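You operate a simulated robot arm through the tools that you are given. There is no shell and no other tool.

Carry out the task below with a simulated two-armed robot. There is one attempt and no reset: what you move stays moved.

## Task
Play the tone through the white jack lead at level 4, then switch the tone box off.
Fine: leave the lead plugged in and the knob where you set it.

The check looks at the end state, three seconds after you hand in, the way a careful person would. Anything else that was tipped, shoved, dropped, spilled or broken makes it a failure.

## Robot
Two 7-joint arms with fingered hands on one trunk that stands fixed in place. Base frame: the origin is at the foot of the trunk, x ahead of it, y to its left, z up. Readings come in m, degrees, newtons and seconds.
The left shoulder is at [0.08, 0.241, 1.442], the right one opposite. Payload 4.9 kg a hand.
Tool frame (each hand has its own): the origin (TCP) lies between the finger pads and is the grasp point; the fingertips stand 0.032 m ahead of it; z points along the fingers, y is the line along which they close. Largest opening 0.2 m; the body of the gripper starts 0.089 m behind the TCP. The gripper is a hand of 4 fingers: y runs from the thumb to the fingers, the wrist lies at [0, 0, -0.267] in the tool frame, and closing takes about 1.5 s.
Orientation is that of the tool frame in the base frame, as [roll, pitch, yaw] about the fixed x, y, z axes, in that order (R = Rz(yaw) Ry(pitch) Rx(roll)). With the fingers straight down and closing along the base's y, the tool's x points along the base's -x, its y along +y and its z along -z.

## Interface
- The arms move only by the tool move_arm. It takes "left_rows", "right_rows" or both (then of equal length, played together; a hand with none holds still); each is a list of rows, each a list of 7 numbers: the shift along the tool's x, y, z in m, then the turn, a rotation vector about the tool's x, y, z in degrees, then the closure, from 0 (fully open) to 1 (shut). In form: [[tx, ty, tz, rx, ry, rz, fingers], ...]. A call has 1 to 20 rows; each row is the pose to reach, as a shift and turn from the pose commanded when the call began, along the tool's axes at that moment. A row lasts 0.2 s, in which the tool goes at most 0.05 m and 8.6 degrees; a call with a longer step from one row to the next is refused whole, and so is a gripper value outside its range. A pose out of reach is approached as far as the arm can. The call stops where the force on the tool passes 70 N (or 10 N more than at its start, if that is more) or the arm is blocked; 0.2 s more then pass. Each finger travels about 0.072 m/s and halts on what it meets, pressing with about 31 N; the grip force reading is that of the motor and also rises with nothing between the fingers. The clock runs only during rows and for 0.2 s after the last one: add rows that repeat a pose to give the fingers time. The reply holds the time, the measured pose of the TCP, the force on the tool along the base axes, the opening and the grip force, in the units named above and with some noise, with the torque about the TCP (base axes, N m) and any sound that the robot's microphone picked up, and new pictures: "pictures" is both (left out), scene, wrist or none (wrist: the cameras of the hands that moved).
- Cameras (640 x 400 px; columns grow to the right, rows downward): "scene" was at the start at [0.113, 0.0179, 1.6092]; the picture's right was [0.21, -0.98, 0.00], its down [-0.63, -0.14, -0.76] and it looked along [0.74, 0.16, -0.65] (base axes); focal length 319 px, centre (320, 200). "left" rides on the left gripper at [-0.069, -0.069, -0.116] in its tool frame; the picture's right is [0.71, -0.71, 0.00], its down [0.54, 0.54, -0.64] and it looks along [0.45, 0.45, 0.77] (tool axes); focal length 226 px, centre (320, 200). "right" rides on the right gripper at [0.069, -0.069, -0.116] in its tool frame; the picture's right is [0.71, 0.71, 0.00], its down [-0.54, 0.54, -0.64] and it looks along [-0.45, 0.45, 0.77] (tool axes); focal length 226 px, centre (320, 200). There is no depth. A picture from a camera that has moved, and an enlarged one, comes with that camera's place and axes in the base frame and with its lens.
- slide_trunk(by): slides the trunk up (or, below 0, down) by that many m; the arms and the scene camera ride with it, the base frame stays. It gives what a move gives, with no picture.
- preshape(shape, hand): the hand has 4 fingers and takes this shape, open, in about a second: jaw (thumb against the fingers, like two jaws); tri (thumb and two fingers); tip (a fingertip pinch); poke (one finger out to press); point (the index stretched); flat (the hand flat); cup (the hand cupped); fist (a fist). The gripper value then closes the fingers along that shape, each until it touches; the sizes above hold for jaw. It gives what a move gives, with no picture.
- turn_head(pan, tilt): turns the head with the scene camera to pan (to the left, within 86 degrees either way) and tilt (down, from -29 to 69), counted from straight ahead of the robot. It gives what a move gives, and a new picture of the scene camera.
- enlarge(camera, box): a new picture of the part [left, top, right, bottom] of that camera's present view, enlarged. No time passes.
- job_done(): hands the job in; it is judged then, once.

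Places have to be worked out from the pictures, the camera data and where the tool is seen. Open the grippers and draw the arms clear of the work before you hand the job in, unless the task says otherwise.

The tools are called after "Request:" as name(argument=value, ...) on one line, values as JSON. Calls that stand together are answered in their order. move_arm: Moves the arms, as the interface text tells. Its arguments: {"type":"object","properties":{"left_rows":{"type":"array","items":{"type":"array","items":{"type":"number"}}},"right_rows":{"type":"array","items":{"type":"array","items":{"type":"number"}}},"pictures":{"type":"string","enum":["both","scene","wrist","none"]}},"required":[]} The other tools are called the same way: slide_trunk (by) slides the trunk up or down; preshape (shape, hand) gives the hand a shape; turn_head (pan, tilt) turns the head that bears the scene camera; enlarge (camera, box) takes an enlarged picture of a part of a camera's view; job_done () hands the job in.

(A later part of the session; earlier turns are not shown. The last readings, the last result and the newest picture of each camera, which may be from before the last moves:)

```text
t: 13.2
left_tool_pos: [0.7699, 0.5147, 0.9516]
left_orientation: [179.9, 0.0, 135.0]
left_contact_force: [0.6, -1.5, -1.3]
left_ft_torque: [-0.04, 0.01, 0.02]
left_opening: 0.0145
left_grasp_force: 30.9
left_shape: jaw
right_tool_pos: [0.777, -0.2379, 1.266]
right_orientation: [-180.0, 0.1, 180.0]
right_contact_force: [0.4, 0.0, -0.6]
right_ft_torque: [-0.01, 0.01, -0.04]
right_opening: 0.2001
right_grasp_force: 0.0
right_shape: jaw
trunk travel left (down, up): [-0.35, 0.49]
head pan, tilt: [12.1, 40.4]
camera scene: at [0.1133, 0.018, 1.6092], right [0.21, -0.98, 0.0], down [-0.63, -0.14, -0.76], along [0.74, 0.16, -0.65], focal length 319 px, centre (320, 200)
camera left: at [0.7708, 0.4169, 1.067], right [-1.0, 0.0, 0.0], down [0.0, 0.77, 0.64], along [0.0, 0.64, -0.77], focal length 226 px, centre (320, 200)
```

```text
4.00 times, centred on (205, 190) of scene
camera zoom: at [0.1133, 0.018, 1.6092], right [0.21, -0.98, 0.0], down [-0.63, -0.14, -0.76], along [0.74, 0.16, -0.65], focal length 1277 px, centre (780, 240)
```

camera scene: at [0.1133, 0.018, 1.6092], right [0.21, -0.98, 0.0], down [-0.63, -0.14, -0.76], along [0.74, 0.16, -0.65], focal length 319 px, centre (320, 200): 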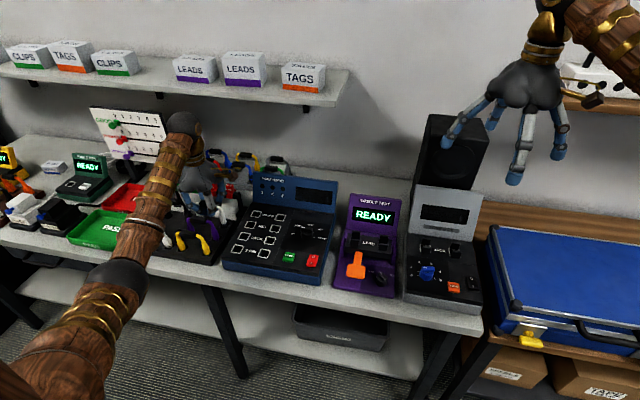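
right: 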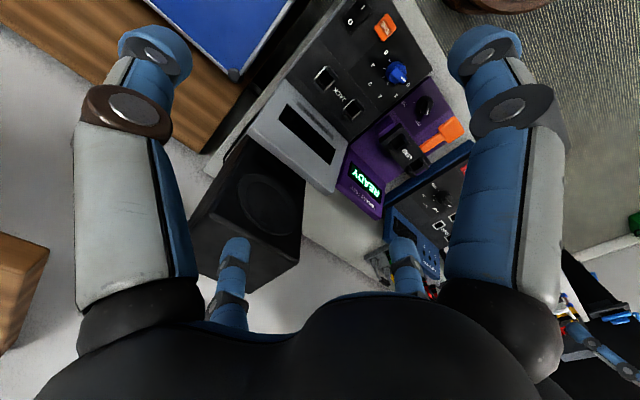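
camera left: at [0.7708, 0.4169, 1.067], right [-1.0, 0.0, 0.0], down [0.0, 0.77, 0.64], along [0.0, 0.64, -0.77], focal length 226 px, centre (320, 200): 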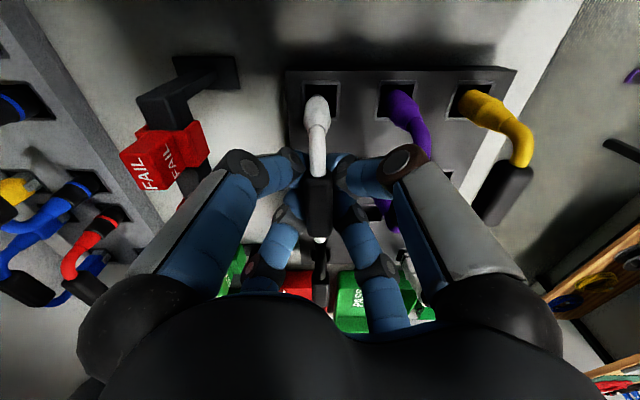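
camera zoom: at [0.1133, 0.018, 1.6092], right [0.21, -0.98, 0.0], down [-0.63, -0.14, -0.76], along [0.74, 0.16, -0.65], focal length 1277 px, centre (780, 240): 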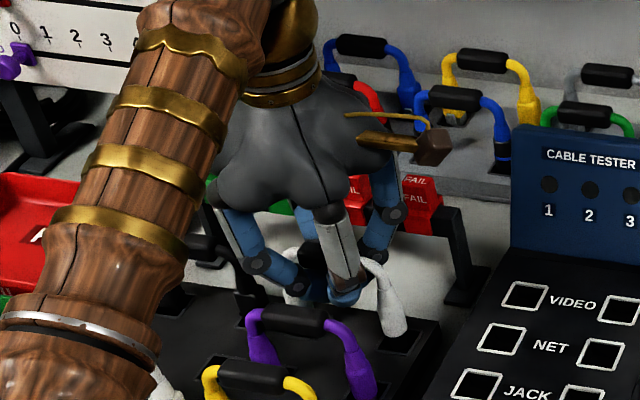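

The bar is gripped (31 N, halted at 0.0145). I lift straight up slowly.

Request:
move_arm(left_rows=[[0, 0, -0.01, 0, 0, 0, 1.0], [0, 0, -0.02, 0, 0, 0, 1.0], [0, 0, -0.03, 0, 0, 0, 1.0], [0, 0, -0.045, 0, 0, 0, 1.0], [0, 0, -0.06, 0, 0, 0, 1.0]], pictures="both")

Request:
enlarge(camera="left", box=[220, 60, 420, 260])

Request:
enlarge(camera="scene", box=[160, 130, 250, 230])

```text
t: 14.4
left_tool_pos: [0.7721, 0.5136, 1.0089]
left_orientation: [180.0, 0.0, 135.1]
left_contact_force: [-0.1, 0.5, -1.2]
left_ft_torque: [-0.02, 0.0, -0.02]
left_opening: 0.0141
left_grasp_force: 31.1
left_shape: jaw
right_tool_pos: [0.7762, -0.2381, 1.2656]
right_orientation: [-180.0, 0.0, -180.0]
right_contact_force: [0.6, -0.6, -0.5]
right_ft_torque: [0.02, 0.01, 0.0]
right_opening: 0.1997
right_grasp_force: 0.1
right_shape: jaw
trunk travel left (down, up): [-0.35, 0.49]
head pan, tilt: [12.1, 40.4]
camera scene: at [0.1129, 0.0178, 1.6092], right [0.21, -0.98, 0.0], down [-0.63, -0.14, -0.76], along [0.74, 0.16, -0.65], focal length 319 px, centre (320, 200)
camera left: at [0.7719, 0.4149, 1.1267], right [-1.0, 0.0, 0.0], down [0.0, 0.77, 0.64], along [0.0, 0.64, -0.77], focal length 226 px, centre (320, 200)
```

scene: 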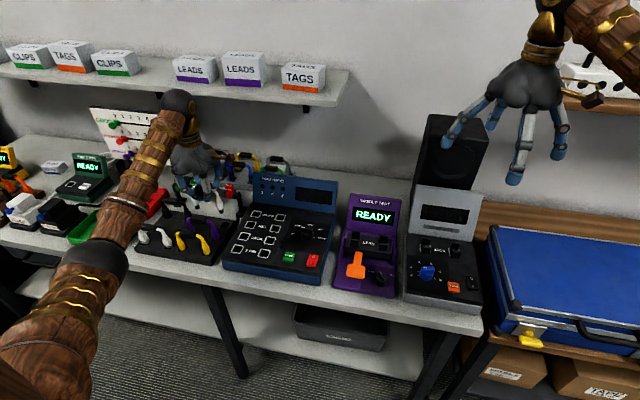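
left: 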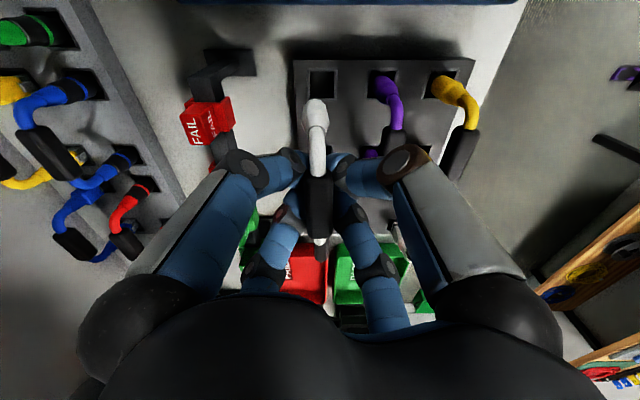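

```text
2.00 times, centred on (320, 160) of left
camera zoom: at [0.7719, 0.4149, 1.1267], right [-1.0, 0.0, 0.0], down [0.0, 0.77, 0.64], along [0.0, 0.64, -0.77], focal length 452 px, centre (320, 280)
```

zoom: 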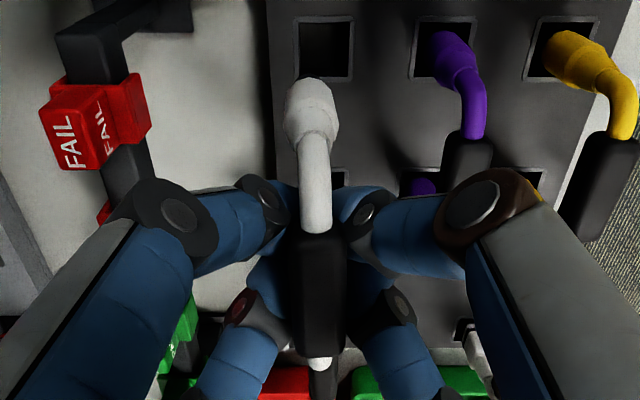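

```text
4.00 times, centred on (205, 180) of scene
camera zoom: at [0.1129, 0.0178, 1.6092], right [0.21, -0.98, 0.0], down [-0.63, -0.14, -0.76], along [0.74, 0.16, -0.65], focal length 1277 px, centre (780, 280)
```

zoom: 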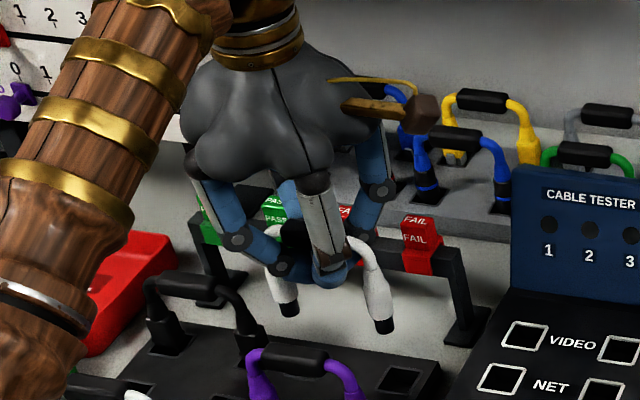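

The lead came out cleanly and hangs level, with short dark tips at the plugs. I raise it higher and inspect the plug ends.

Request:
move_arm(left_rows=[[0, 0, -0.03, 0, 0, 0, 1.0], [0, 0, -0.06, 0, 0, 0, 1.0], [0, 0, -0.09, 0, 0, 0, 1.0], [0, 0, -0.12, 0, 0, 0, 1.0]], pictures="scene")

Request:
enlarge(camera="scene", box=[180, 130, 240, 190])

```text
t: 15.4
left_tool_pos: [0.773, 0.5159, 1.1309]
left_orientation: [180.0, -0.1, 135.0]
left_contact_force: [-1.1, -0.3, -1.5]
left_ft_torque: [0.02, -0.02, 0.03]
left_opening: 0.014
left_grasp_force: 31.1
left_shape: jaw
right_tool_pos: [0.7758, -0.2383, 1.2669]
right_orientation: [180.0, -0.1, -179.9]
right_contact_force: [-0.5, 0.9, -0.7]
right_ft_torque: [0.01, -0.03, -0.02]
right_opening: 0.2001
right_grasp_force: 0.0
right_shape: jaw
trunk travel left (down, up): [-0.35, 0.49]
head pan, tilt: [12.1, 40.4]
camera scene: at [0.1119, 0.0176, 1.6093], right [0.21, -0.98, 0.0], down [-0.63, -0.14, -0.76], along [0.75, 0.16, -0.65], focal length 319 px, centre (320, 200)
```

scene: 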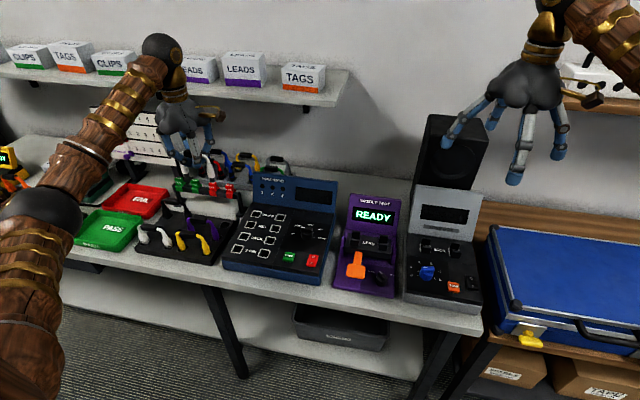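

```text
6.67 times, centred on (210, 160) of scene
camera zoom: at [0.1119, 0.0176, 1.6093], right [0.21, -0.98, 0.0], down [-0.63, -0.14, -0.76], along [0.75, 0.16, -0.65], focal length 2128 px, centre (1053, 467)
```

zoom: 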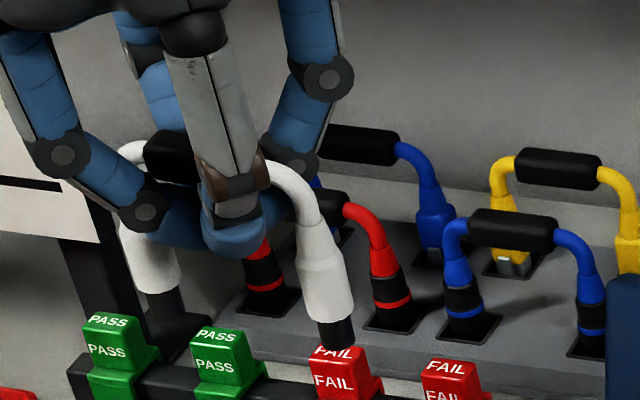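

The plug barrels are plain round, consistent with jack. For completeness I check the far-left rack, which also holds a white lead, and look at the tone box sockets closely.

Request:
enlarge(camera="scene", box=[0, 140, 60, 240])

Request:
enlarge(camera="right", box=[290, 40, 390, 140])

Request:
enlarge(camera="scene", box=[400, 225, 480, 275])

Request:
turn_head(pan=35, tilt=35)

```text
4.00 times, centred on (30, 190) of scene
camera zoom: at [0.1119, 0.0176, 1.6093], right [0.21, -0.98, 0.0], down [-0.63, -0.14, -0.76], along [0.75, 0.16, -0.65], focal length 1277 px, centre (1480, 240)
```

zoom: 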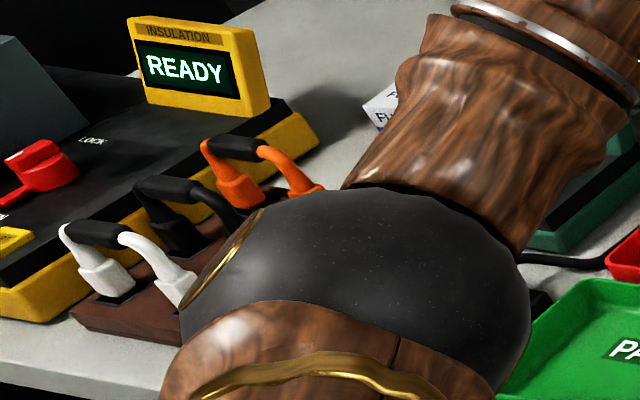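

```text
4.00 times, centred on (340, 90) of right
camera zoom: at [0.7074, -0.3047, 1.3834], right [-0.71, 0.71, 0.0], down [0.54, 0.54, 0.64], along [0.45, 0.45, -0.77], focal length 904 px, centre (240, 640)
```

zoom: 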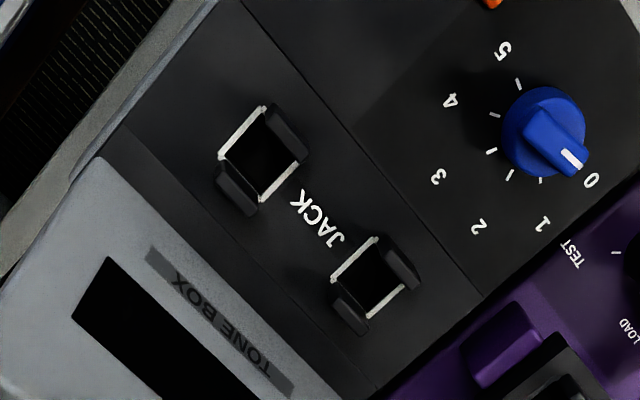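

```text
8.00 times, centred on (440, 250) of scene
camera zoom: at [0.1119, 0.0176, 1.6093], right [0.21, -0.98, 0.0], down [-0.63, -0.14, -0.76], along [0.75, 0.16, -0.65], focal length 2553 px, centre (-640, -200)
```

zoom: 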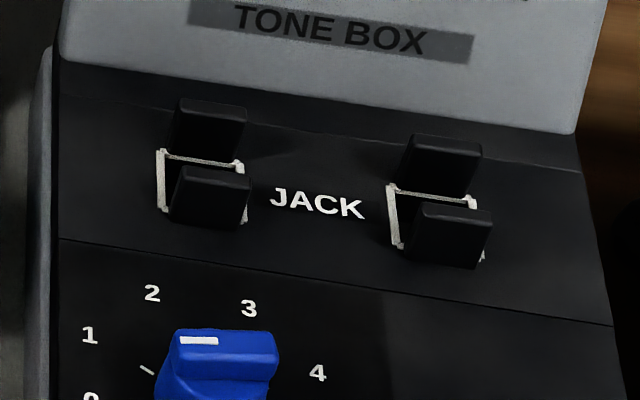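

```text
t: 16.3
left_tool_pos: [0.7752, 0.516, 1.1306]
left_orientation: [179.9, 0.0, 134.9]
left_contact_force: [-0.8, 0.5, -0.8]
left_ft_torque: [0.01, 0.0, 0.03]
left_opening: 0.0139
left_grasp_force: 31.1
left_shape: jaw
right_tool_pos: [0.7788, -0.2382, 1.2661]
right_orientation: [-180.0, 0.0, 180.0]
right_contact_force: [-0.5, 0.0, -0.2]
right_ft_torque: [0.01, 0.01, -0.01]
right_opening: 0.1998
right_grasp_force: 0.0
right_shape: jaw
trunk travel left (down, up): [-0.35, 0.49]
head pan, tilt: [35.0, 35.0]
camera scene: at [0.1028, 0.0508, 1.6173], right [0.57, -0.82, 0.0], down [-0.47, -0.33, -0.82], along [0.67, 0.47, -0.57], focal length 319 px, centre (320, 200)
```

scene: 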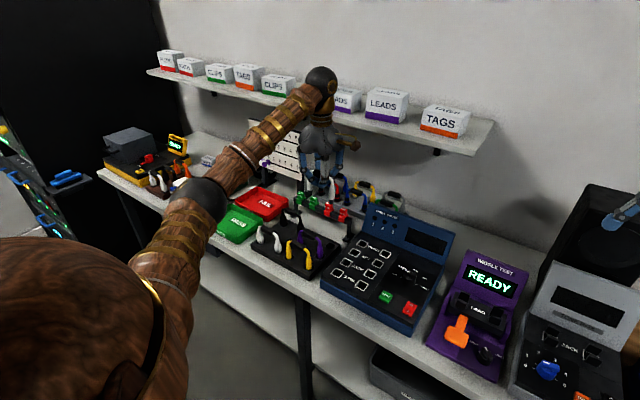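

The guide posts at the tone box sockets leave a slot for each plug; the sockets are at about (0.768, -0.150) and (0.768, -0.229). I move the right arm aside and carry the lead at height across toward the tone box, first to y≈0.

Request:
move_arm(left_rows=[[0, 0, -0.035, 0, 0, 0, 1], [0, 0, -0.07, 0, 0, 0, 1], [0.025, -0.025, -0.07, 0, 0, 0, 1], [0.0495, -0.0495, -0.07, 0, 0, 0, 1], [0.0195, -0.0795, -0.07, 0, 0, 0, 1], [-0.0105, -0.1095, -0.07, 0, 0, 0, 1], [-0.0405, -0.1395, -0.07, 0, 0, 0, 1], [-0.0705, -0.1695, -0.07, 0, 0, 0, 1], [-0.1005, -0.1995, -0.07, 0, 0, 0, 1], [-0.1305, -0.2295, -0.07, 0, 0, 0, 1], [-0.1605, -0.2595, -0.07, 0, 0, 0, 1], [-0.1905, -0.2895, -0.07, 0, 0, 0, 1], [-0.2205, -0.3195, -0.07, 0, 0, 0, 1], [-0.2505, -0.3495, -0.07, 0, 0, 0, 1], [-0.2805, -0.3795, -0.07, 0, 0, 0, 1]], right_rows=[[0.03, -0.03, -0.005, 0, 0, 0, 0], [0.06, -0.06, -0.01, 0, 0, 0, 0], [0.09, -0.09, -0.015, 0, 0, 0, 0], [0.12, -0.12, -0.02, 0, 0, 0, 0], [0.15, -0.15, -0.025, 0, 0, 0, 0], [0.18, -0.18, -0.03, 0, 0, 0, 0], [0.21, -0.21, -0.035, 0, 0, 0, 0], [0.24, -0.24, -0.04, 0, 0, 0, 0], [0.27, -0.27, -0.045, 0, 0, 0, 0], [0.27, -0.27, -0.045, 0, 0, 0, 0], [0.27, -0.27, -0.045, 0, 0, 0, 0], [0.27, -0.27, -0.045, 0, 0, 0, 0], [0.27, -0.27, -0.045, 0, 0, 0, 0], [0.27, -0.27, -0.045, 0, 0, 0, 0], [0.27, -0.27, -0.045, 0, 0, 0, 0]], pictures="none")

Request:
turn_head(pan=-5, tilt=40)

```text
t: 19.5
left_tool_pos: [0.6999, 0.0482, 1.2007]
left_orientation: [179.8, -0.2, 135.0]
left_contact_force: [0.4, 0.9, -1.2]
left_ft_torque: [0.01, 0.01, 0.01]
left_opening: 0.014
left_grasp_force: 31.4
left_shape: jaw
right_tool_pos: [0.5055, -0.5144, 1.311]
right_orientation: [179.9, 0.1, 180.0]
right_contact_force: [-0.1, -0.4, 0.9]
right_ft_torque: [0.04, -0.01, 0.01]
right_opening: 0.1997
right_grasp_force: 0.1
right_shape: jaw
trunk travel left (down, up): [-0.35, 0.49]
head pan, tilt: [35.0, 35.0]
```

```text
t: 20.5
left_tool_pos: [0.6984, 0.0505, 1.2002]
left_orientation: [-180.0, 0.0, 135.0]
left_contact_force: [0.0, 0.3, -0.2]
left_ft_torque: [-0.02, 0.02, 0.03]
left_opening: 0.014
left_grasp_force: 30.8
left_shape: jaw
right_tool_pos: [0.5052, -0.5114, 1.3118]
right_orientation: [-180.0, 0.0, -179.9]
right_contact_force: [-0.2, -0.2, -0.4]
right_ft_torque: [0.0, 0.01, 0.02]
right_opening: 0.1997
right_grasp_force: 0.1
right_shape: jaw
trunk travel left (down, up): [-0.35, 0.49]
head pan, tilt: [-5.0, 40.0]
camera scene: at [0.1149, -0.0077, 1.6098], right [-0.09, -1.0, 0.0], down [-0.64, 0.06, -0.77], along [0.76, -0.07, -0.64], focal length 319 px, centre (320, 200)
```

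scene: 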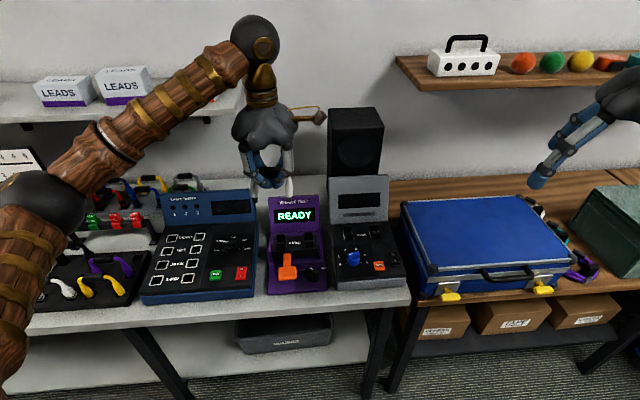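

Path is clear. I continue to hover above the sockets at about (0.768, -0.19), z 1.15.

Request:
move_arm(left_rows=[[-0.036, -0.02, 0, 0, 0, 0, 1], [-0.073, -0.04, 0, 0, 0, 0, 1], [-0.109, -0.06, 0, 0, 0, 0, 1], [-0.146, -0.08, 0, 0, 0, 0, 1], [-0.183, -0.1, 0, 0, 0, 0, 1], [-0.219, -0.12, 0, 0, 0, 0, 1], [-0.219, -0.12, 0.03, 0, 0, 0, 1], [-0.219, -0.12, 0.06, 0, 0, 0, 1], [-0.219, -0.12, 0.06, 0, 0, 0, 1]], pictures="both")

Request:
enlarge(camera="left", box=[240, 30, 400, 230])

Request:
enlarge(camera="scene", box=[310, 150, 420, 300])

```text
t: 22.5
left_tool_pos: [0.7703, -0.1922, 1.1396]
left_orientation: [-180.0, 0.0, 135.0]
left_contact_force: [0.4, 0.2, -0.8]
left_ft_torque: [0.01, 0.02, 0.05]
left_opening: 0.0139
left_grasp_force: 31.0
left_shape: jaw
right_tool_pos: [0.5045, -0.514, 1.3121]
right_orientation: [-180.0, 0.0, 180.0]
right_contact_force: [-1.0, 0.5, 0.3]
right_ft_torque: [0.03, -0.02, -0.01]
right_opening: 0.1999
right_grasp_force: 0.0
right_shape: jaw
trunk travel left (down, up): [-0.35, 0.49]
head pan, tilt: [-5.0, 40.0]
camera scene: at [0.1139, -0.0086, 1.6099], right [-0.09, -1.0, 0.0], down [-0.64, 0.06, -0.77], along [0.76, -0.07, -0.64], focal length 319 px, centre (320, 200)
camera left: at [0.7703, -0.2899, 1.2566], right [-1.0, 0.0, 0.0], down [0.0, 0.77, 0.64], along [0.0, 0.64, -0.77], focal length 226 px, centre (320, 200)
```

scene: 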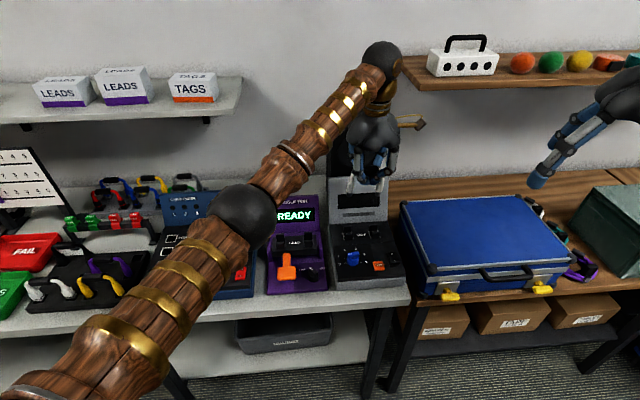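
left: 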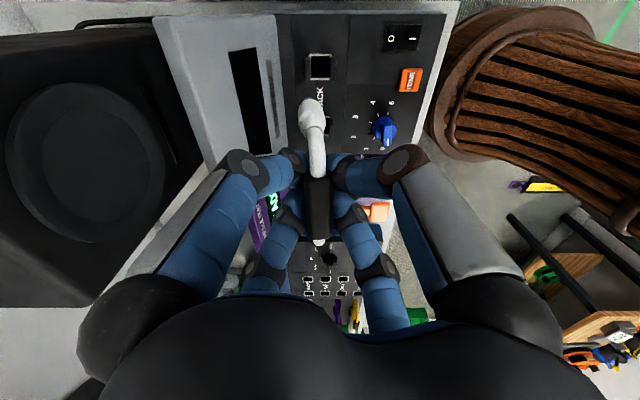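

```text
2.00 times, centred on (320, 130) of left
camera zoom: at [0.7703, -0.2899, 1.2566], right [-1.0, 0.0, 0.0], down [0.0, 0.77, 0.64], along [0.0, 0.64, -0.77], focal length 452 px, centre (320, 340)
```

zoom: 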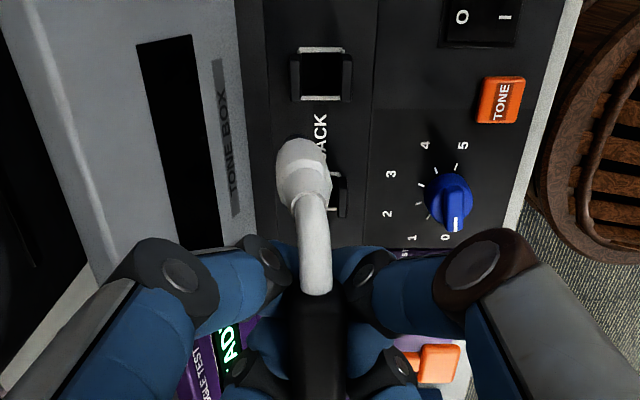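

```text
2.67 times, centred on (365, 225) of scene
camera zoom: at [0.1139, -0.0086, 1.6099], right [-0.09, -1.0, 0.0], down [-0.64, 0.06, -0.77], along [0.76, -0.07, -0.64], focal length 851 px, centre (200, 133)
```

zoom: 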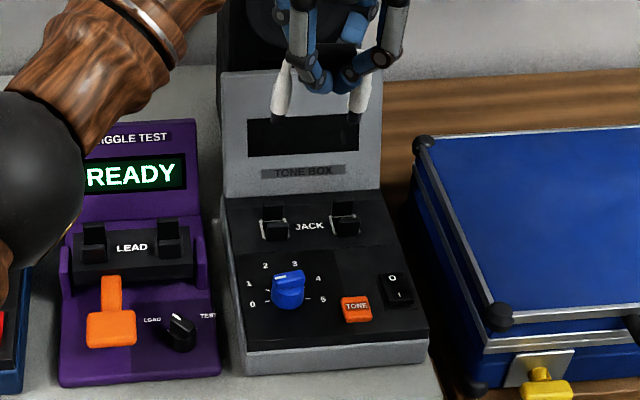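

The -y plug appears to lean a few mm toward +x relative to the handle. I enlarge both views to judge the lead's tilt before lowering.

Request:
enlarge(camera="scene", box=[335, 140, 405, 200])

Request:
enlarge(camera="left", box=[280, 80, 360, 260])

```text
6.67 times, centred on (370, 170) of scene
camera zoom: at [0.1139, -0.0086, 1.6099], right [-0.09, -1.0, 0.0], down [-0.64, 0.06, -0.77], along [0.76, -0.07, -0.64], focal length 2128 px, centre (-13, 400)
```

zoom: 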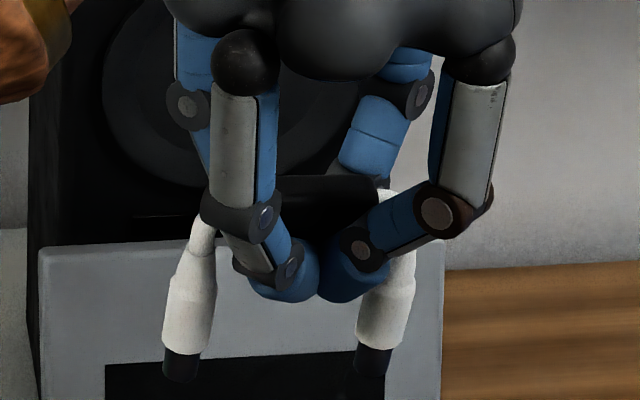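

```text
2.22 times, centred on (320, 170) of left
camera zoom: at [0.7703, -0.2899, 1.2566], right [-1.0, 0.0, 0.0], down [0.0, 0.77, 0.64], along [0.0, 0.64, -0.77], focal length 502 px, centre (320, 267)
```

zoom: 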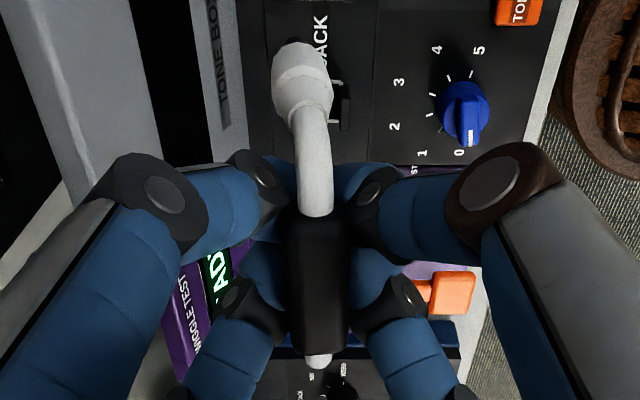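

Triangulating: the plugs lean about 6° toward +x (rotation about base y). I tilt the hand +6° about base y to bring them vertical and recheck.

Request:
move_arm(left_rows=[[0, 0, 0, 2.12, 2.12, 0, 1], [0, 0, 0, 4.24, 4.24, 0, 1], [0, 0, 0, 4.24, 4.24, 0, 1]], pictures="both")

Request:
enlarge(camera="scene", box=[335, 140, 405, 200])

Request:
enlarge(camera="left", box=[280, 20, 380, 220])

Request:
enlarge(camera="scene", box=[325, 210, 395, 250])

```text
t: 23.3
left_tool_pos: [0.7714, -0.1895, 1.1397]
left_orientation: [-175.7, -4.4, 134.8]
left_contact_force: [-0.5, 0.5, -0.7]
left_ft_torque: [-0.01, -0.02, -0.03]
left_opening: 0.014
left_grasp_force: 30.8
left_shape: jaw
right_tool_pos: [0.5058, -0.5112, 1.3134]
right_orientation: [-180.0, -0.1, 179.9]
right_contact_force: [-0.3, 0.2, -0.4]
right_ft_torque: [-0.01, 0.01, 0.01]
right_opening: 0.1999
right_grasp_force: 0.2
right_shape: jaw
trunk travel left (down, up): [-0.35, 0.49]
head pan, tilt: [-5.0, 40.0]
camera scene: at [0.115, -0.007, 1.6098], right [-0.09, -1.0, 0.0], down [-0.64, 0.06, -0.77], along [0.76, -0.07, -0.64], focal length 319 px, centre (320, 200)
camera left: at [0.7833, -0.289, 1.2559], right [-0.99, 0.0, 0.11], down [0.07, 0.77, 0.64], along [-0.08, 0.64, -0.76], focal length 226 px, centre (320, 200)
```

scene: 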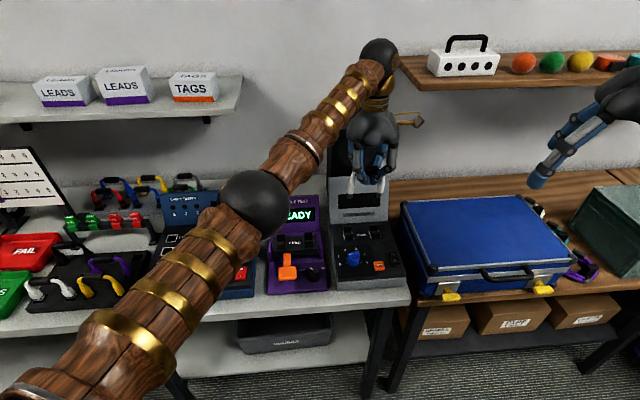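
left: 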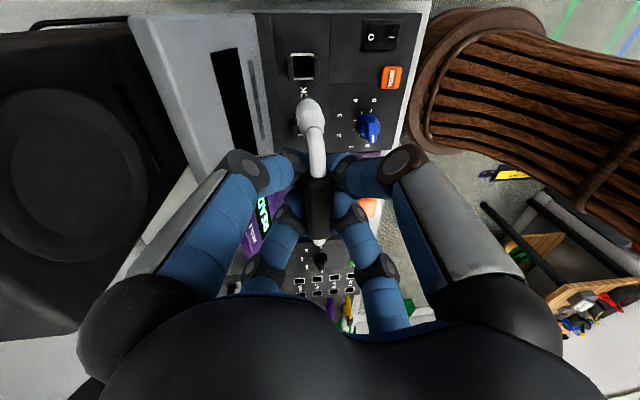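

```text
6.67 times, centred on (370, 170) of scene
camera zoom: at [0.115, -0.007, 1.6098], right [-0.09, -1.0, 0.0], down [-0.64, 0.06, -0.77], along [0.76, -0.07, -0.64], focal length 2128 px, centre (-13, 400)
```

zoom: 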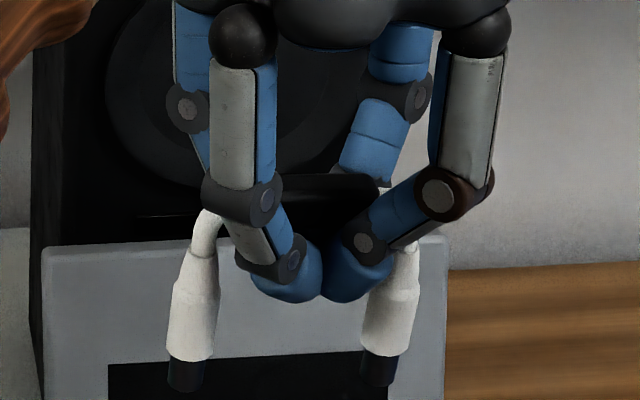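

```text
2.00 times, centred on (330, 120) of left
camera zoom: at [0.7833, -0.289, 1.2559], right [-0.99, 0.0, 0.11], down [0.07, 0.77, 0.64], along [-0.08, 0.64, -0.76], focal length 452 px, centre (300, 360)
```

zoom: 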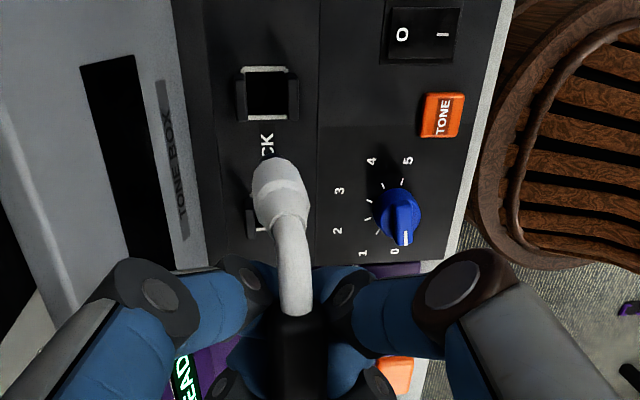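

```text
9.14 times, centred on (360, 230) of scene
camera zoom: at [0.115, -0.007, 1.6098], right [-0.09, -1.0, 0.0], down [-0.64, 0.06, -0.77], along [0.76, -0.07, -0.64], focal length 2918 px, centre (-46, -74)
```

zoom: 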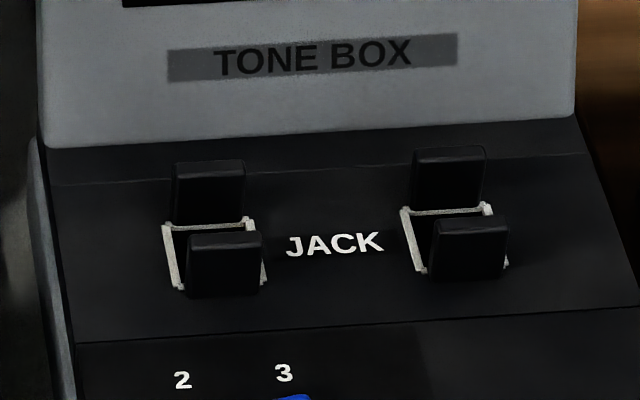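

Plugs are now vertical; handle at about (0.7705, -0.189), sockets at (0.7695, -0.231) and (0.770, -0.151) with panel z≈0.911. I shift slightly and lower 0.11 m straight down, then recheck.

Request:
move_arm(left_rows=[[-0.0015, 0.0, 0.025, 0, 0, 0, 1], [-0.0045, 0.002, 0.055, 0, 0, 0, 1], [-0.0065, 0.004, 0.085, 0, 0, 0, 1], [-0.0085, 0.0057, 0.1096, 0, 0, 0, 1], [-0.0085, 0.0057, 0.1096, 0, 0, 0, 1]], pictures="both")

Request:
enlarge(camera="scene", box=[325, 180, 405, 250])

Request:
enlarge(camera="left", box=[260, 60, 380, 260])

```text
t: 24.5
left_tool_pos: [0.7686, -0.1942, 1.0303]
left_orientation: [-175.8, -4.2, 134.8]
left_contact_force: [-0.2, 0.1, -1.1]
left_ft_torque: [0.0, 0.0, -0.01]
left_opening: 0.014
left_grasp_force: 30.8
left_shape: jaw
right_tool_pos: [0.5056, -0.5121, 1.313]
right_orientation: [180.0, 0.1, -180.0]
right_contact_force: [-0.5, -0.8, 0.2]
right_ft_torque: [0.01, -0.01, -0.03]
right_opening: 0.1999
right_grasp_force: 0.0
right_shape: jaw
trunk travel left (down, up): [-0.35, 0.49]
head pan, tilt: [-5.0, 40.0]
camera scene: at [0.1146, -0.0076, 1.6098], right [-0.09, -1.0, 0.0], down [-0.64, 0.06, -0.77], along [0.76, -0.07, -0.64], focal length 319 px, centre (320, 200)
camera left: at [0.7806, -0.2921, 1.1468], right [-0.99, 0.0, 0.1], down [0.07, 0.77, 0.64], along [-0.08, 0.64, -0.76], focal length 226 px, centre (320, 200)
```

scene: 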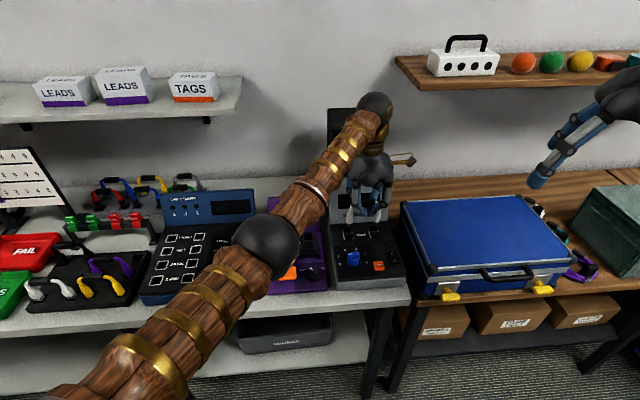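
left: 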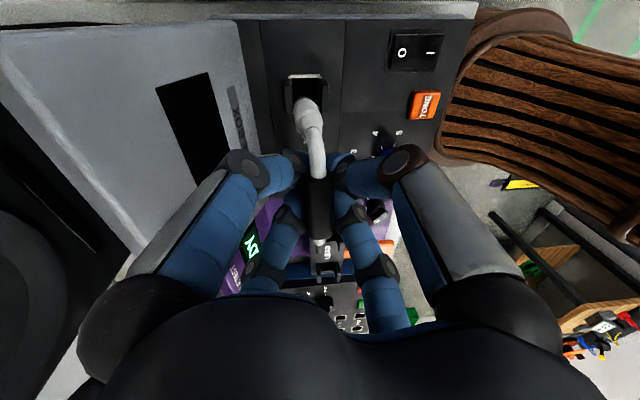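

```text
5.71 times, centred on (365, 215) of scene
camera zoom: at [0.1146, -0.0076, 1.6098], right [-0.09, -1.0, 0.0], down [-0.64, 0.06, -0.77], along [0.76, -0.07, -0.64], focal length 1824 px, centre (63, 114)
```

zoom: 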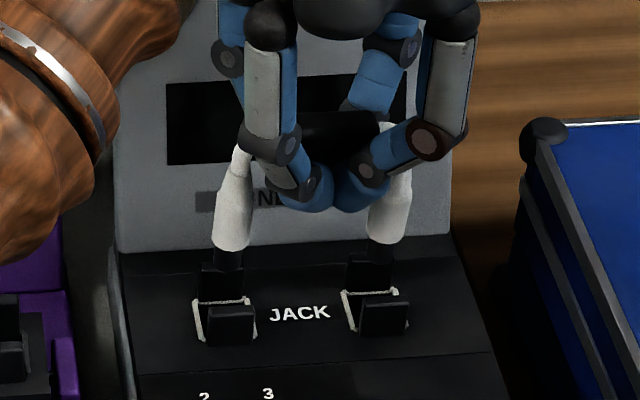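

```text
2.00 times, centred on (320, 160) of left
camera zoom: at [0.7806, -0.2921, 1.1468], right [-0.99, 0.0, 0.1], down [0.07, 0.77, 0.64], along [-0.08, 0.64, -0.76], focal length 452 px, centre (320, 280)
```

zoom: 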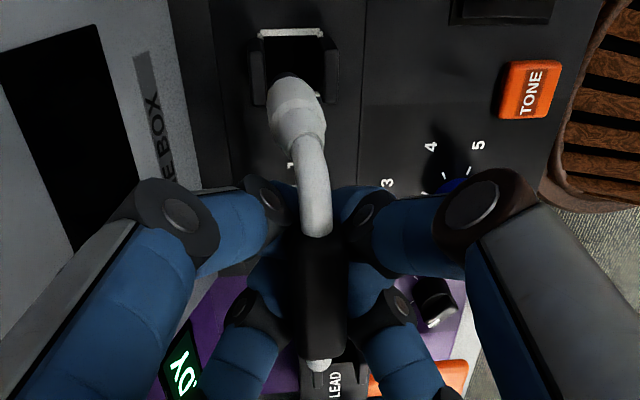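

The plugs line up with both sockets within about 1–2 mm. I make a 1 mm correction and lower 0.03 m slowly.

Request:
move_arm(left_rows=[[-0.0007, -0.0003, 0.006, 0, 0, 0, 1], [-0.0012, 0.0, 0.012, 0, 0, 0, 1], [-0.0016, 0.0003, 0.018, 0, 0, 0, 1], [-0.0019, 0.0006, 0.024, 0, 0, 0, 1], [-0.0022, 0.0008, 0.0299, 0, 0, 0, 1]], pictures="both")

Request:
enlarge(camera="scene", box=[325, 190, 405, 260])

Request:
enlarge(camera="left", box=[260, 60, 380, 260])

```text
t: 25.7
left_tool_pos: [0.7683, -0.1939, 0.9998]
left_orientation: [-175.7, -4.2, 134.9]
left_contact_force: [-0.8, 1.0, 0.0]
left_ft_torque: [-0.02, -0.02, -0.01]
left_opening: 0.0139
left_grasp_force: 30.5
left_shape: jaw
right_tool_pos: [0.5059, -0.5121, 1.3117]
right_orientation: [-180.0, 0.0, 180.0]
right_contact_force: [0.1, 0.3, -0.7]
right_ft_torque: [0.01, -0.02, 0.02]
right_opening: 0.2001
right_grasp_force: 0.0
right_shape: jaw
trunk travel left (down, up): [-0.35, 0.49]
head pan, tilt: [-5.0, 40.0]
camera scene: at [0.1147, -0.0075, 1.6098], right [-0.09, -1.0, 0.0], down [-0.64, 0.06, -0.77], along [0.76, -0.07, -0.64], focal length 319 px, centre (320, 200)
camera left: at [0.7809, -0.2919, 1.1157], right [-0.99, 0.0, 0.1], down [0.07, 0.77, 0.64], along [-0.08, 0.64, -0.76], focal length 226 px, centre (320, 200)
```

scene: 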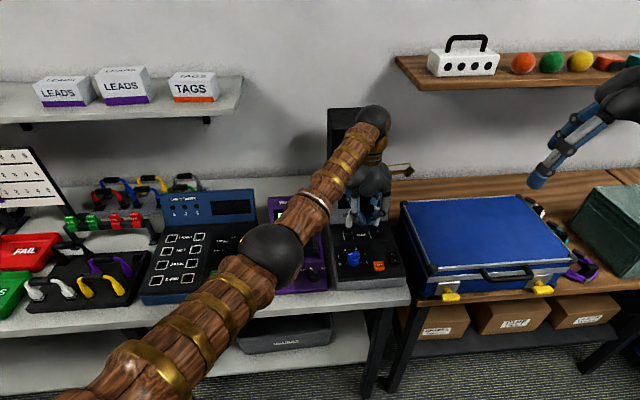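
left: 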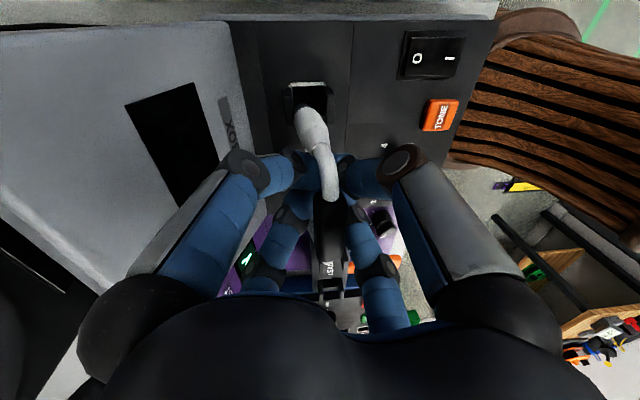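

```text
5.71 times, centred on (365, 225) of scene
camera zoom: at [0.1147, -0.0075, 1.6098], right [-0.09, -1.0, 0.0], down [-0.64, 0.06, -0.77], along [0.76, -0.07, -0.64], focal length 1824 px, centre (63, 57)
```

zoom: 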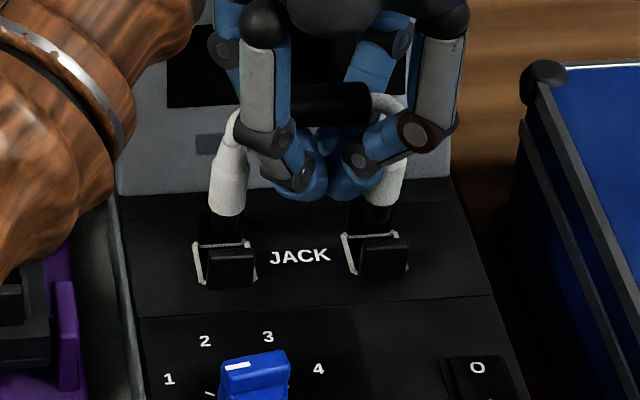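

```text
2.00 times, centred on (320, 160) of left
camera zoom: at [0.7809, -0.2919, 1.1157], right [-0.99, 0.0, 0.1], down [0.07, 0.77, 0.64], along [-0.08, 0.64, -0.76], focal length 452 px, centre (320, 280)
```

zoom: 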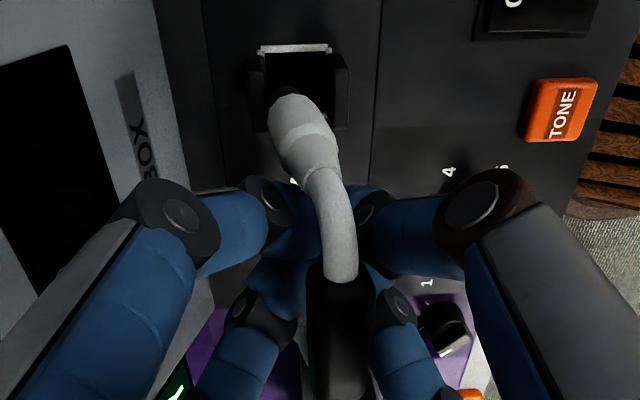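

The stubs caught on the rear guide posts: the lead has tilted and been pushed up in the grip. I lift 0.03 m and re-examine the lead's pose.

Request:
move_arm(left_rows=[[0.001, -0.001, -0.015, 0, 0, 0, 1], [0.0022, -0.0022, -0.03, 0, 0, 0, 1], [0.0022, -0.0022, -0.03, 0, 0, 0, 1]], pictures="both")

Request:
enlarge(camera="scene", box=[325, 180, 405, 250])

Request:
enlarge(camera="left", box=[260, 60, 380, 260])

```text
t: 26.5
left_tool_pos: [0.7705, -0.1937, 1.0296]
left_orientation: [-175.7, -4.3, 134.9]
left_contact_force: [-0.5, 0.9, -0.5]
left_ft_torque: [-0.02, -0.01, -0.04]
left_opening: 0.0137
left_grasp_force: 30.8
left_shape: jaw
right_tool_pos: [0.5074, -0.5121, 1.3111]
right_orientation: [-180.0, 0.0, -180.0]
right_contact_force: [-0.1, 0.0, 0.1]
right_ft_torque: [-0.01, -0.04, 0.03]
right_opening: 0.1998
right_grasp_force: 0.1
right_shape: jaw
trunk travel left (down, up): [-0.35, 0.49]
head pan, tilt: [-5.0, 40.0]
camera scene: at [0.1151, -0.0076, 1.6098], right [-0.09, -1.0, 0.0], down [-0.64, 0.06, -0.77], along [0.76, -0.07, -0.64], focal length 319 px, centre (320, 200)
camera left: at [0.7815, -0.2925, 1.1451], right [-0.99, 0.0, 0.11], down [0.07, 0.77, 0.64], along [-0.08, 0.64, -0.76], focal length 226 px, centre (320, 200)
```

scene: 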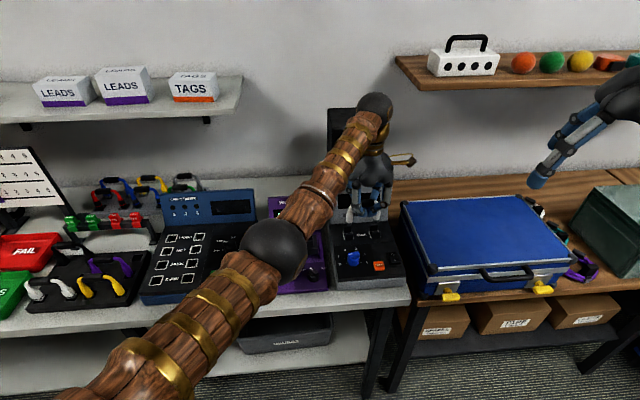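
left: 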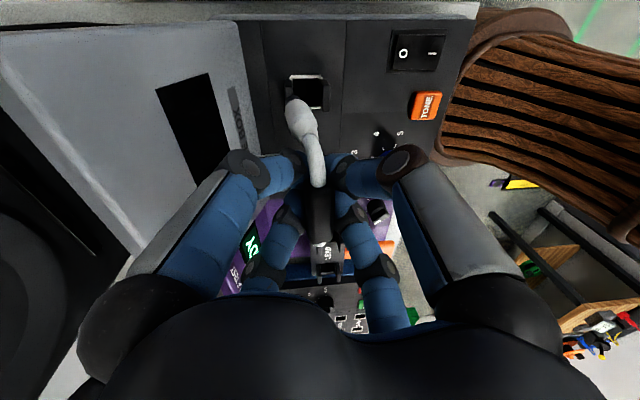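

```text
5.71 times, centred on (365, 215) of scene
camera zoom: at [0.1151, -0.0076, 1.6098], right [-0.09, -1.0, 0.0], down [-0.64, 0.06, -0.77], along [0.76, -0.07, -0.64], focal length 1824 px, centre (63, 114)
```

zoom: 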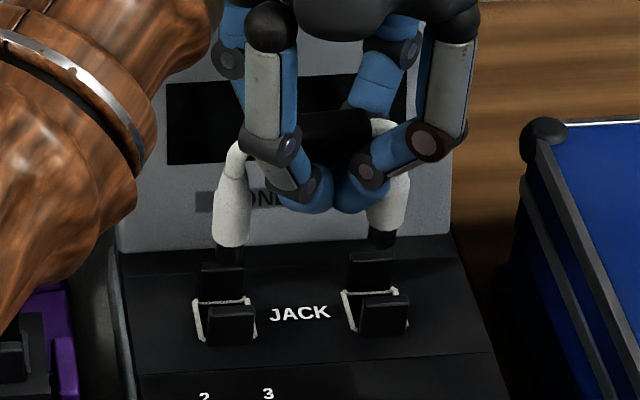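

```text
2.00 times, centred on (320, 160) of left
camera zoom: at [0.7815, -0.2925, 1.1451], right [-0.99, 0.0, 0.11], down [0.07, 0.77, 0.64], along [-0.08, 0.64, -0.76], focal length 452 px, centre (320, 280)
```

zoom: 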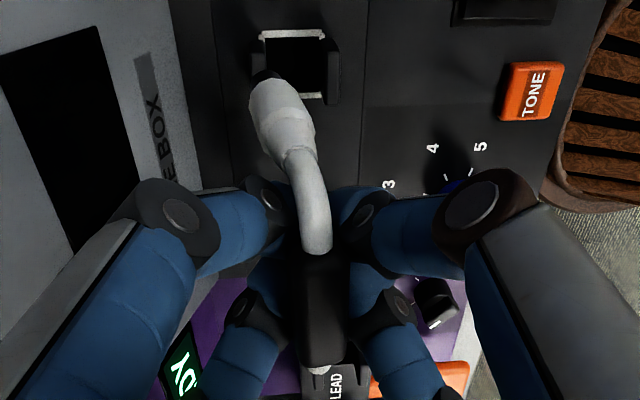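

The lead has rolled about its bar, plugs ~7.5° toward +x. I tilt the hand another 7.5° about base y to bring the plugs vertical and look again.

Request:
move_arm(left_rows=[[0, 0, -0.005, 2.6, 2.6, 0, 1], [0, 0, -0.01, 5.3, 5.3, 0, 1], [0, 0, -0.01, 5.3, 5.3, 0, 1]], pictures="both")

Request:
enlarge(camera="scene", box=[325, 180, 405, 250])

Request:
enlarge(camera="left", box=[260, 40, 380, 240])

```text
t: 27.3
left_tool_pos: [0.765, -0.1903, 1.0404]
left_orientation: [-170.3, -9.5, 134.2]
left_contact_force: [0.1, -0.3, -1.4]
left_ft_torque: [0.0, 0.0, 0.02]
left_opening: 0.0141
left_grasp_force: 31.0
left_shape: jaw
left hand out of reach, approached as far as the arm can: row 2, 3
right_tool_pos: [0.5064, -0.5121, 1.3123]
right_orientation: [-179.9, 0.0, 179.9]
right_contact_force: [0.4, -0.3, -0.6]
right_ft_torque: [-0.02, -0.02, 0.02]
right_opening: 0.1998
right_grasp_force: 0.0
right_shape: jaw
trunk travel left (down, up): [-0.35, 0.49]
head pan, tilt: [-5.0, 40.0]
camera scene: at [0.1148, -0.0076, 1.6098], right [-0.09, -1.0, 0.0], down [-0.64, 0.06, -0.77], along [0.76, -0.07, -0.64], focal length 319 px, centre (320, 200)
camera left: at [0.7924, -0.2885, 1.1538], right [-0.97, 0.0, 0.23], down [0.15, 0.77, 0.62], along [-0.18, 0.64, -0.74], focal length 226 px, centre (320, 200)
```

scene: 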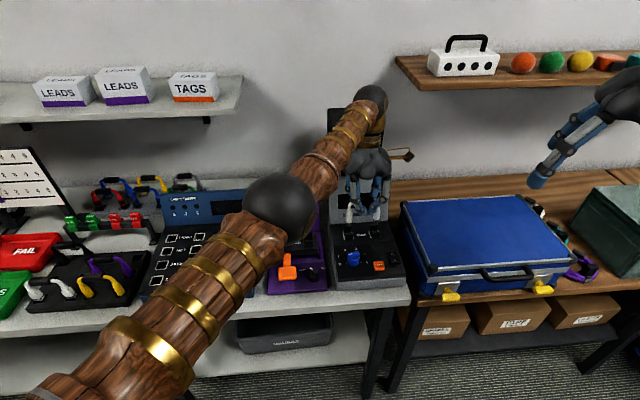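
left: 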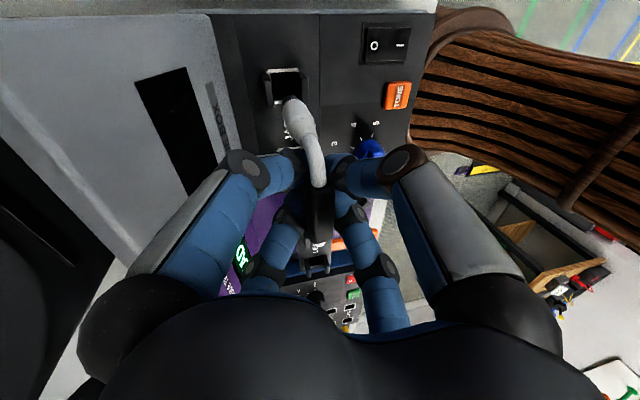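

```text
5.71 times, centred on (365, 215) of scene
camera zoom: at [0.1148, -0.0076, 1.6098], right [-0.09, -1.0, 0.0], down [-0.64, 0.06, -0.77], along [0.76, -0.07, -0.64], focal length 1824 px, centre (63, 114)
```

zoom: 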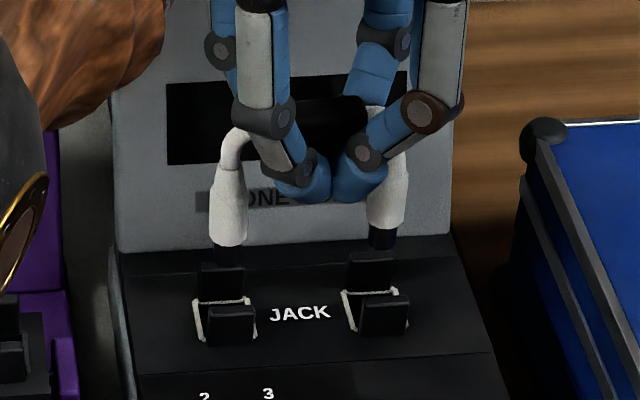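

```text
2.00 times, centred on (320, 140) of left
camera zoom: at [0.7924, -0.2885, 1.1538], right [-0.97, 0.0, 0.23], down [0.15, 0.77, 0.62], along [-0.18, 0.64, -0.74], focal length 452 px, centre (320, 320)
```

zoom: 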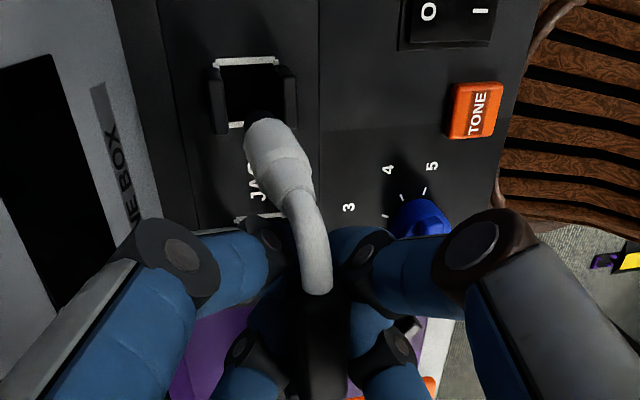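

The arm hit its reach limit but the plugs now hang vertical; they are about 2 mm too far in +x. I shift slightly inward, and will lower with the trunk so the arm stays in reach.

Request:
move_arm(left_rows=[[0.0069, -0.0034, 0.0018, 0, 0, 0, 1], [0.0069, -0.0034, 0.0018, 0, 0, 0, 1]], pictures="wrist")

Request:
slide_trunk(by=-0.015)

Request:
enlarge(camera="scene", box=[325, 170, 405, 240])

Request:
enlarge(camera="left", box=[260, 40, 380, 240])

```text
t: 27.9
left_tool_pos: [0.758, -0.1877, 1.0404]
left_orientation: [-170.4, -9.5, 134.2]
left_contact_force: [0.2, -0.6, -1.2]
left_ft_torque: [0.02, -0.02, 0.0]
left_opening: 0.0139
left_grasp_force: 31.1
left_shape: jaw
right_tool_pos: [0.5059, -0.5122, 1.3111]
right_orientation: [-179.9, 0.0, 180.0]
right_contact_force: [-0.6, 0.6, -0.8]
right_ft_torque: [0.0, -0.01, 0.0]
right_opening: 0.1997
right_grasp_force: 0.1
right_shape: jaw
trunk travel left (down, up): [-0.35, 0.49]
head pan, tilt: [-5.0, 40.0]
camera left: at [0.7843, -0.2859, 1.1539], right [-0.97, 0.0, 0.23], down [0.15, 0.77, 0.63], along [-0.18, 0.64, -0.74], focal length 226 px, centre (320, 200)
```

left: 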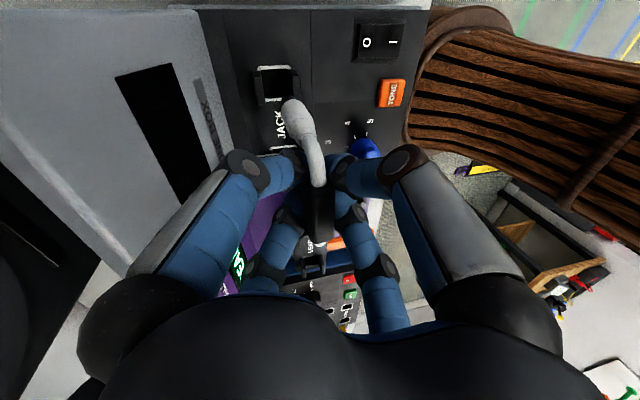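

```text
t: 28.6
left_tool_pos: [0.7576, -0.1868, 1.0249]
left_orientation: [-170.4, -9.5, 134.2]
left_contact_force: [0.3, 0.7, -0.8]
left_ft_torque: [-0.02, -0.03, -0.02]
left_opening: 0.014
left_grasp_force: 31.0
left_shape: jaw
right_tool_pos: [0.5058, -0.5128, 1.2967]
right_orientation: [-180.0, 0.0, 180.0]
right_contact_force: [0.0, -0.5, 0.1]
right_ft_torque: [0.01, -0.02, -0.01]
right_opening: 0.1999
right_grasp_force: 0.1
right_shape: jaw
trunk travel left (down, up): [-0.335, 0.505]
head pan, tilt: [-5.0, 40.0]
```

```text
5.71 times, centred on (365, 205) of scene
camera zoom: at [0.1149, -0.008, 1.5948], right [-0.09, -1.0, 0.0], down [-0.64, 0.06, -0.77], along [0.76, -0.07, -0.64], focal length 1824 px, centre (63, 171)
```

zoom: 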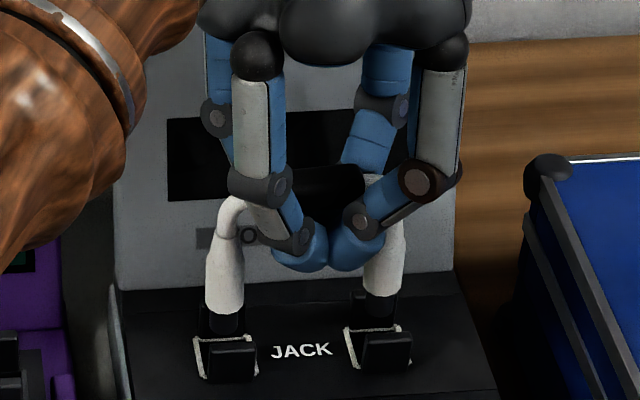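

```text
2.00 times, centred on (320, 140) of left
camera zoom: at [0.7846, -0.286, 1.1387], right [-0.97, 0.0, 0.23], down [0.15, 0.77, 0.63], along [-0.18, 0.64, -0.74], focal length 452 px, centre (320, 320)
```

zoom: 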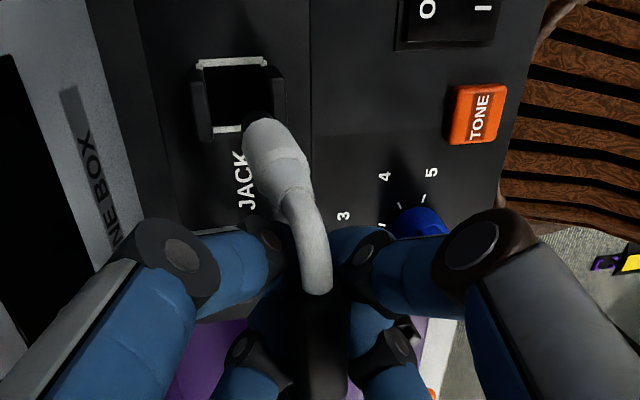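

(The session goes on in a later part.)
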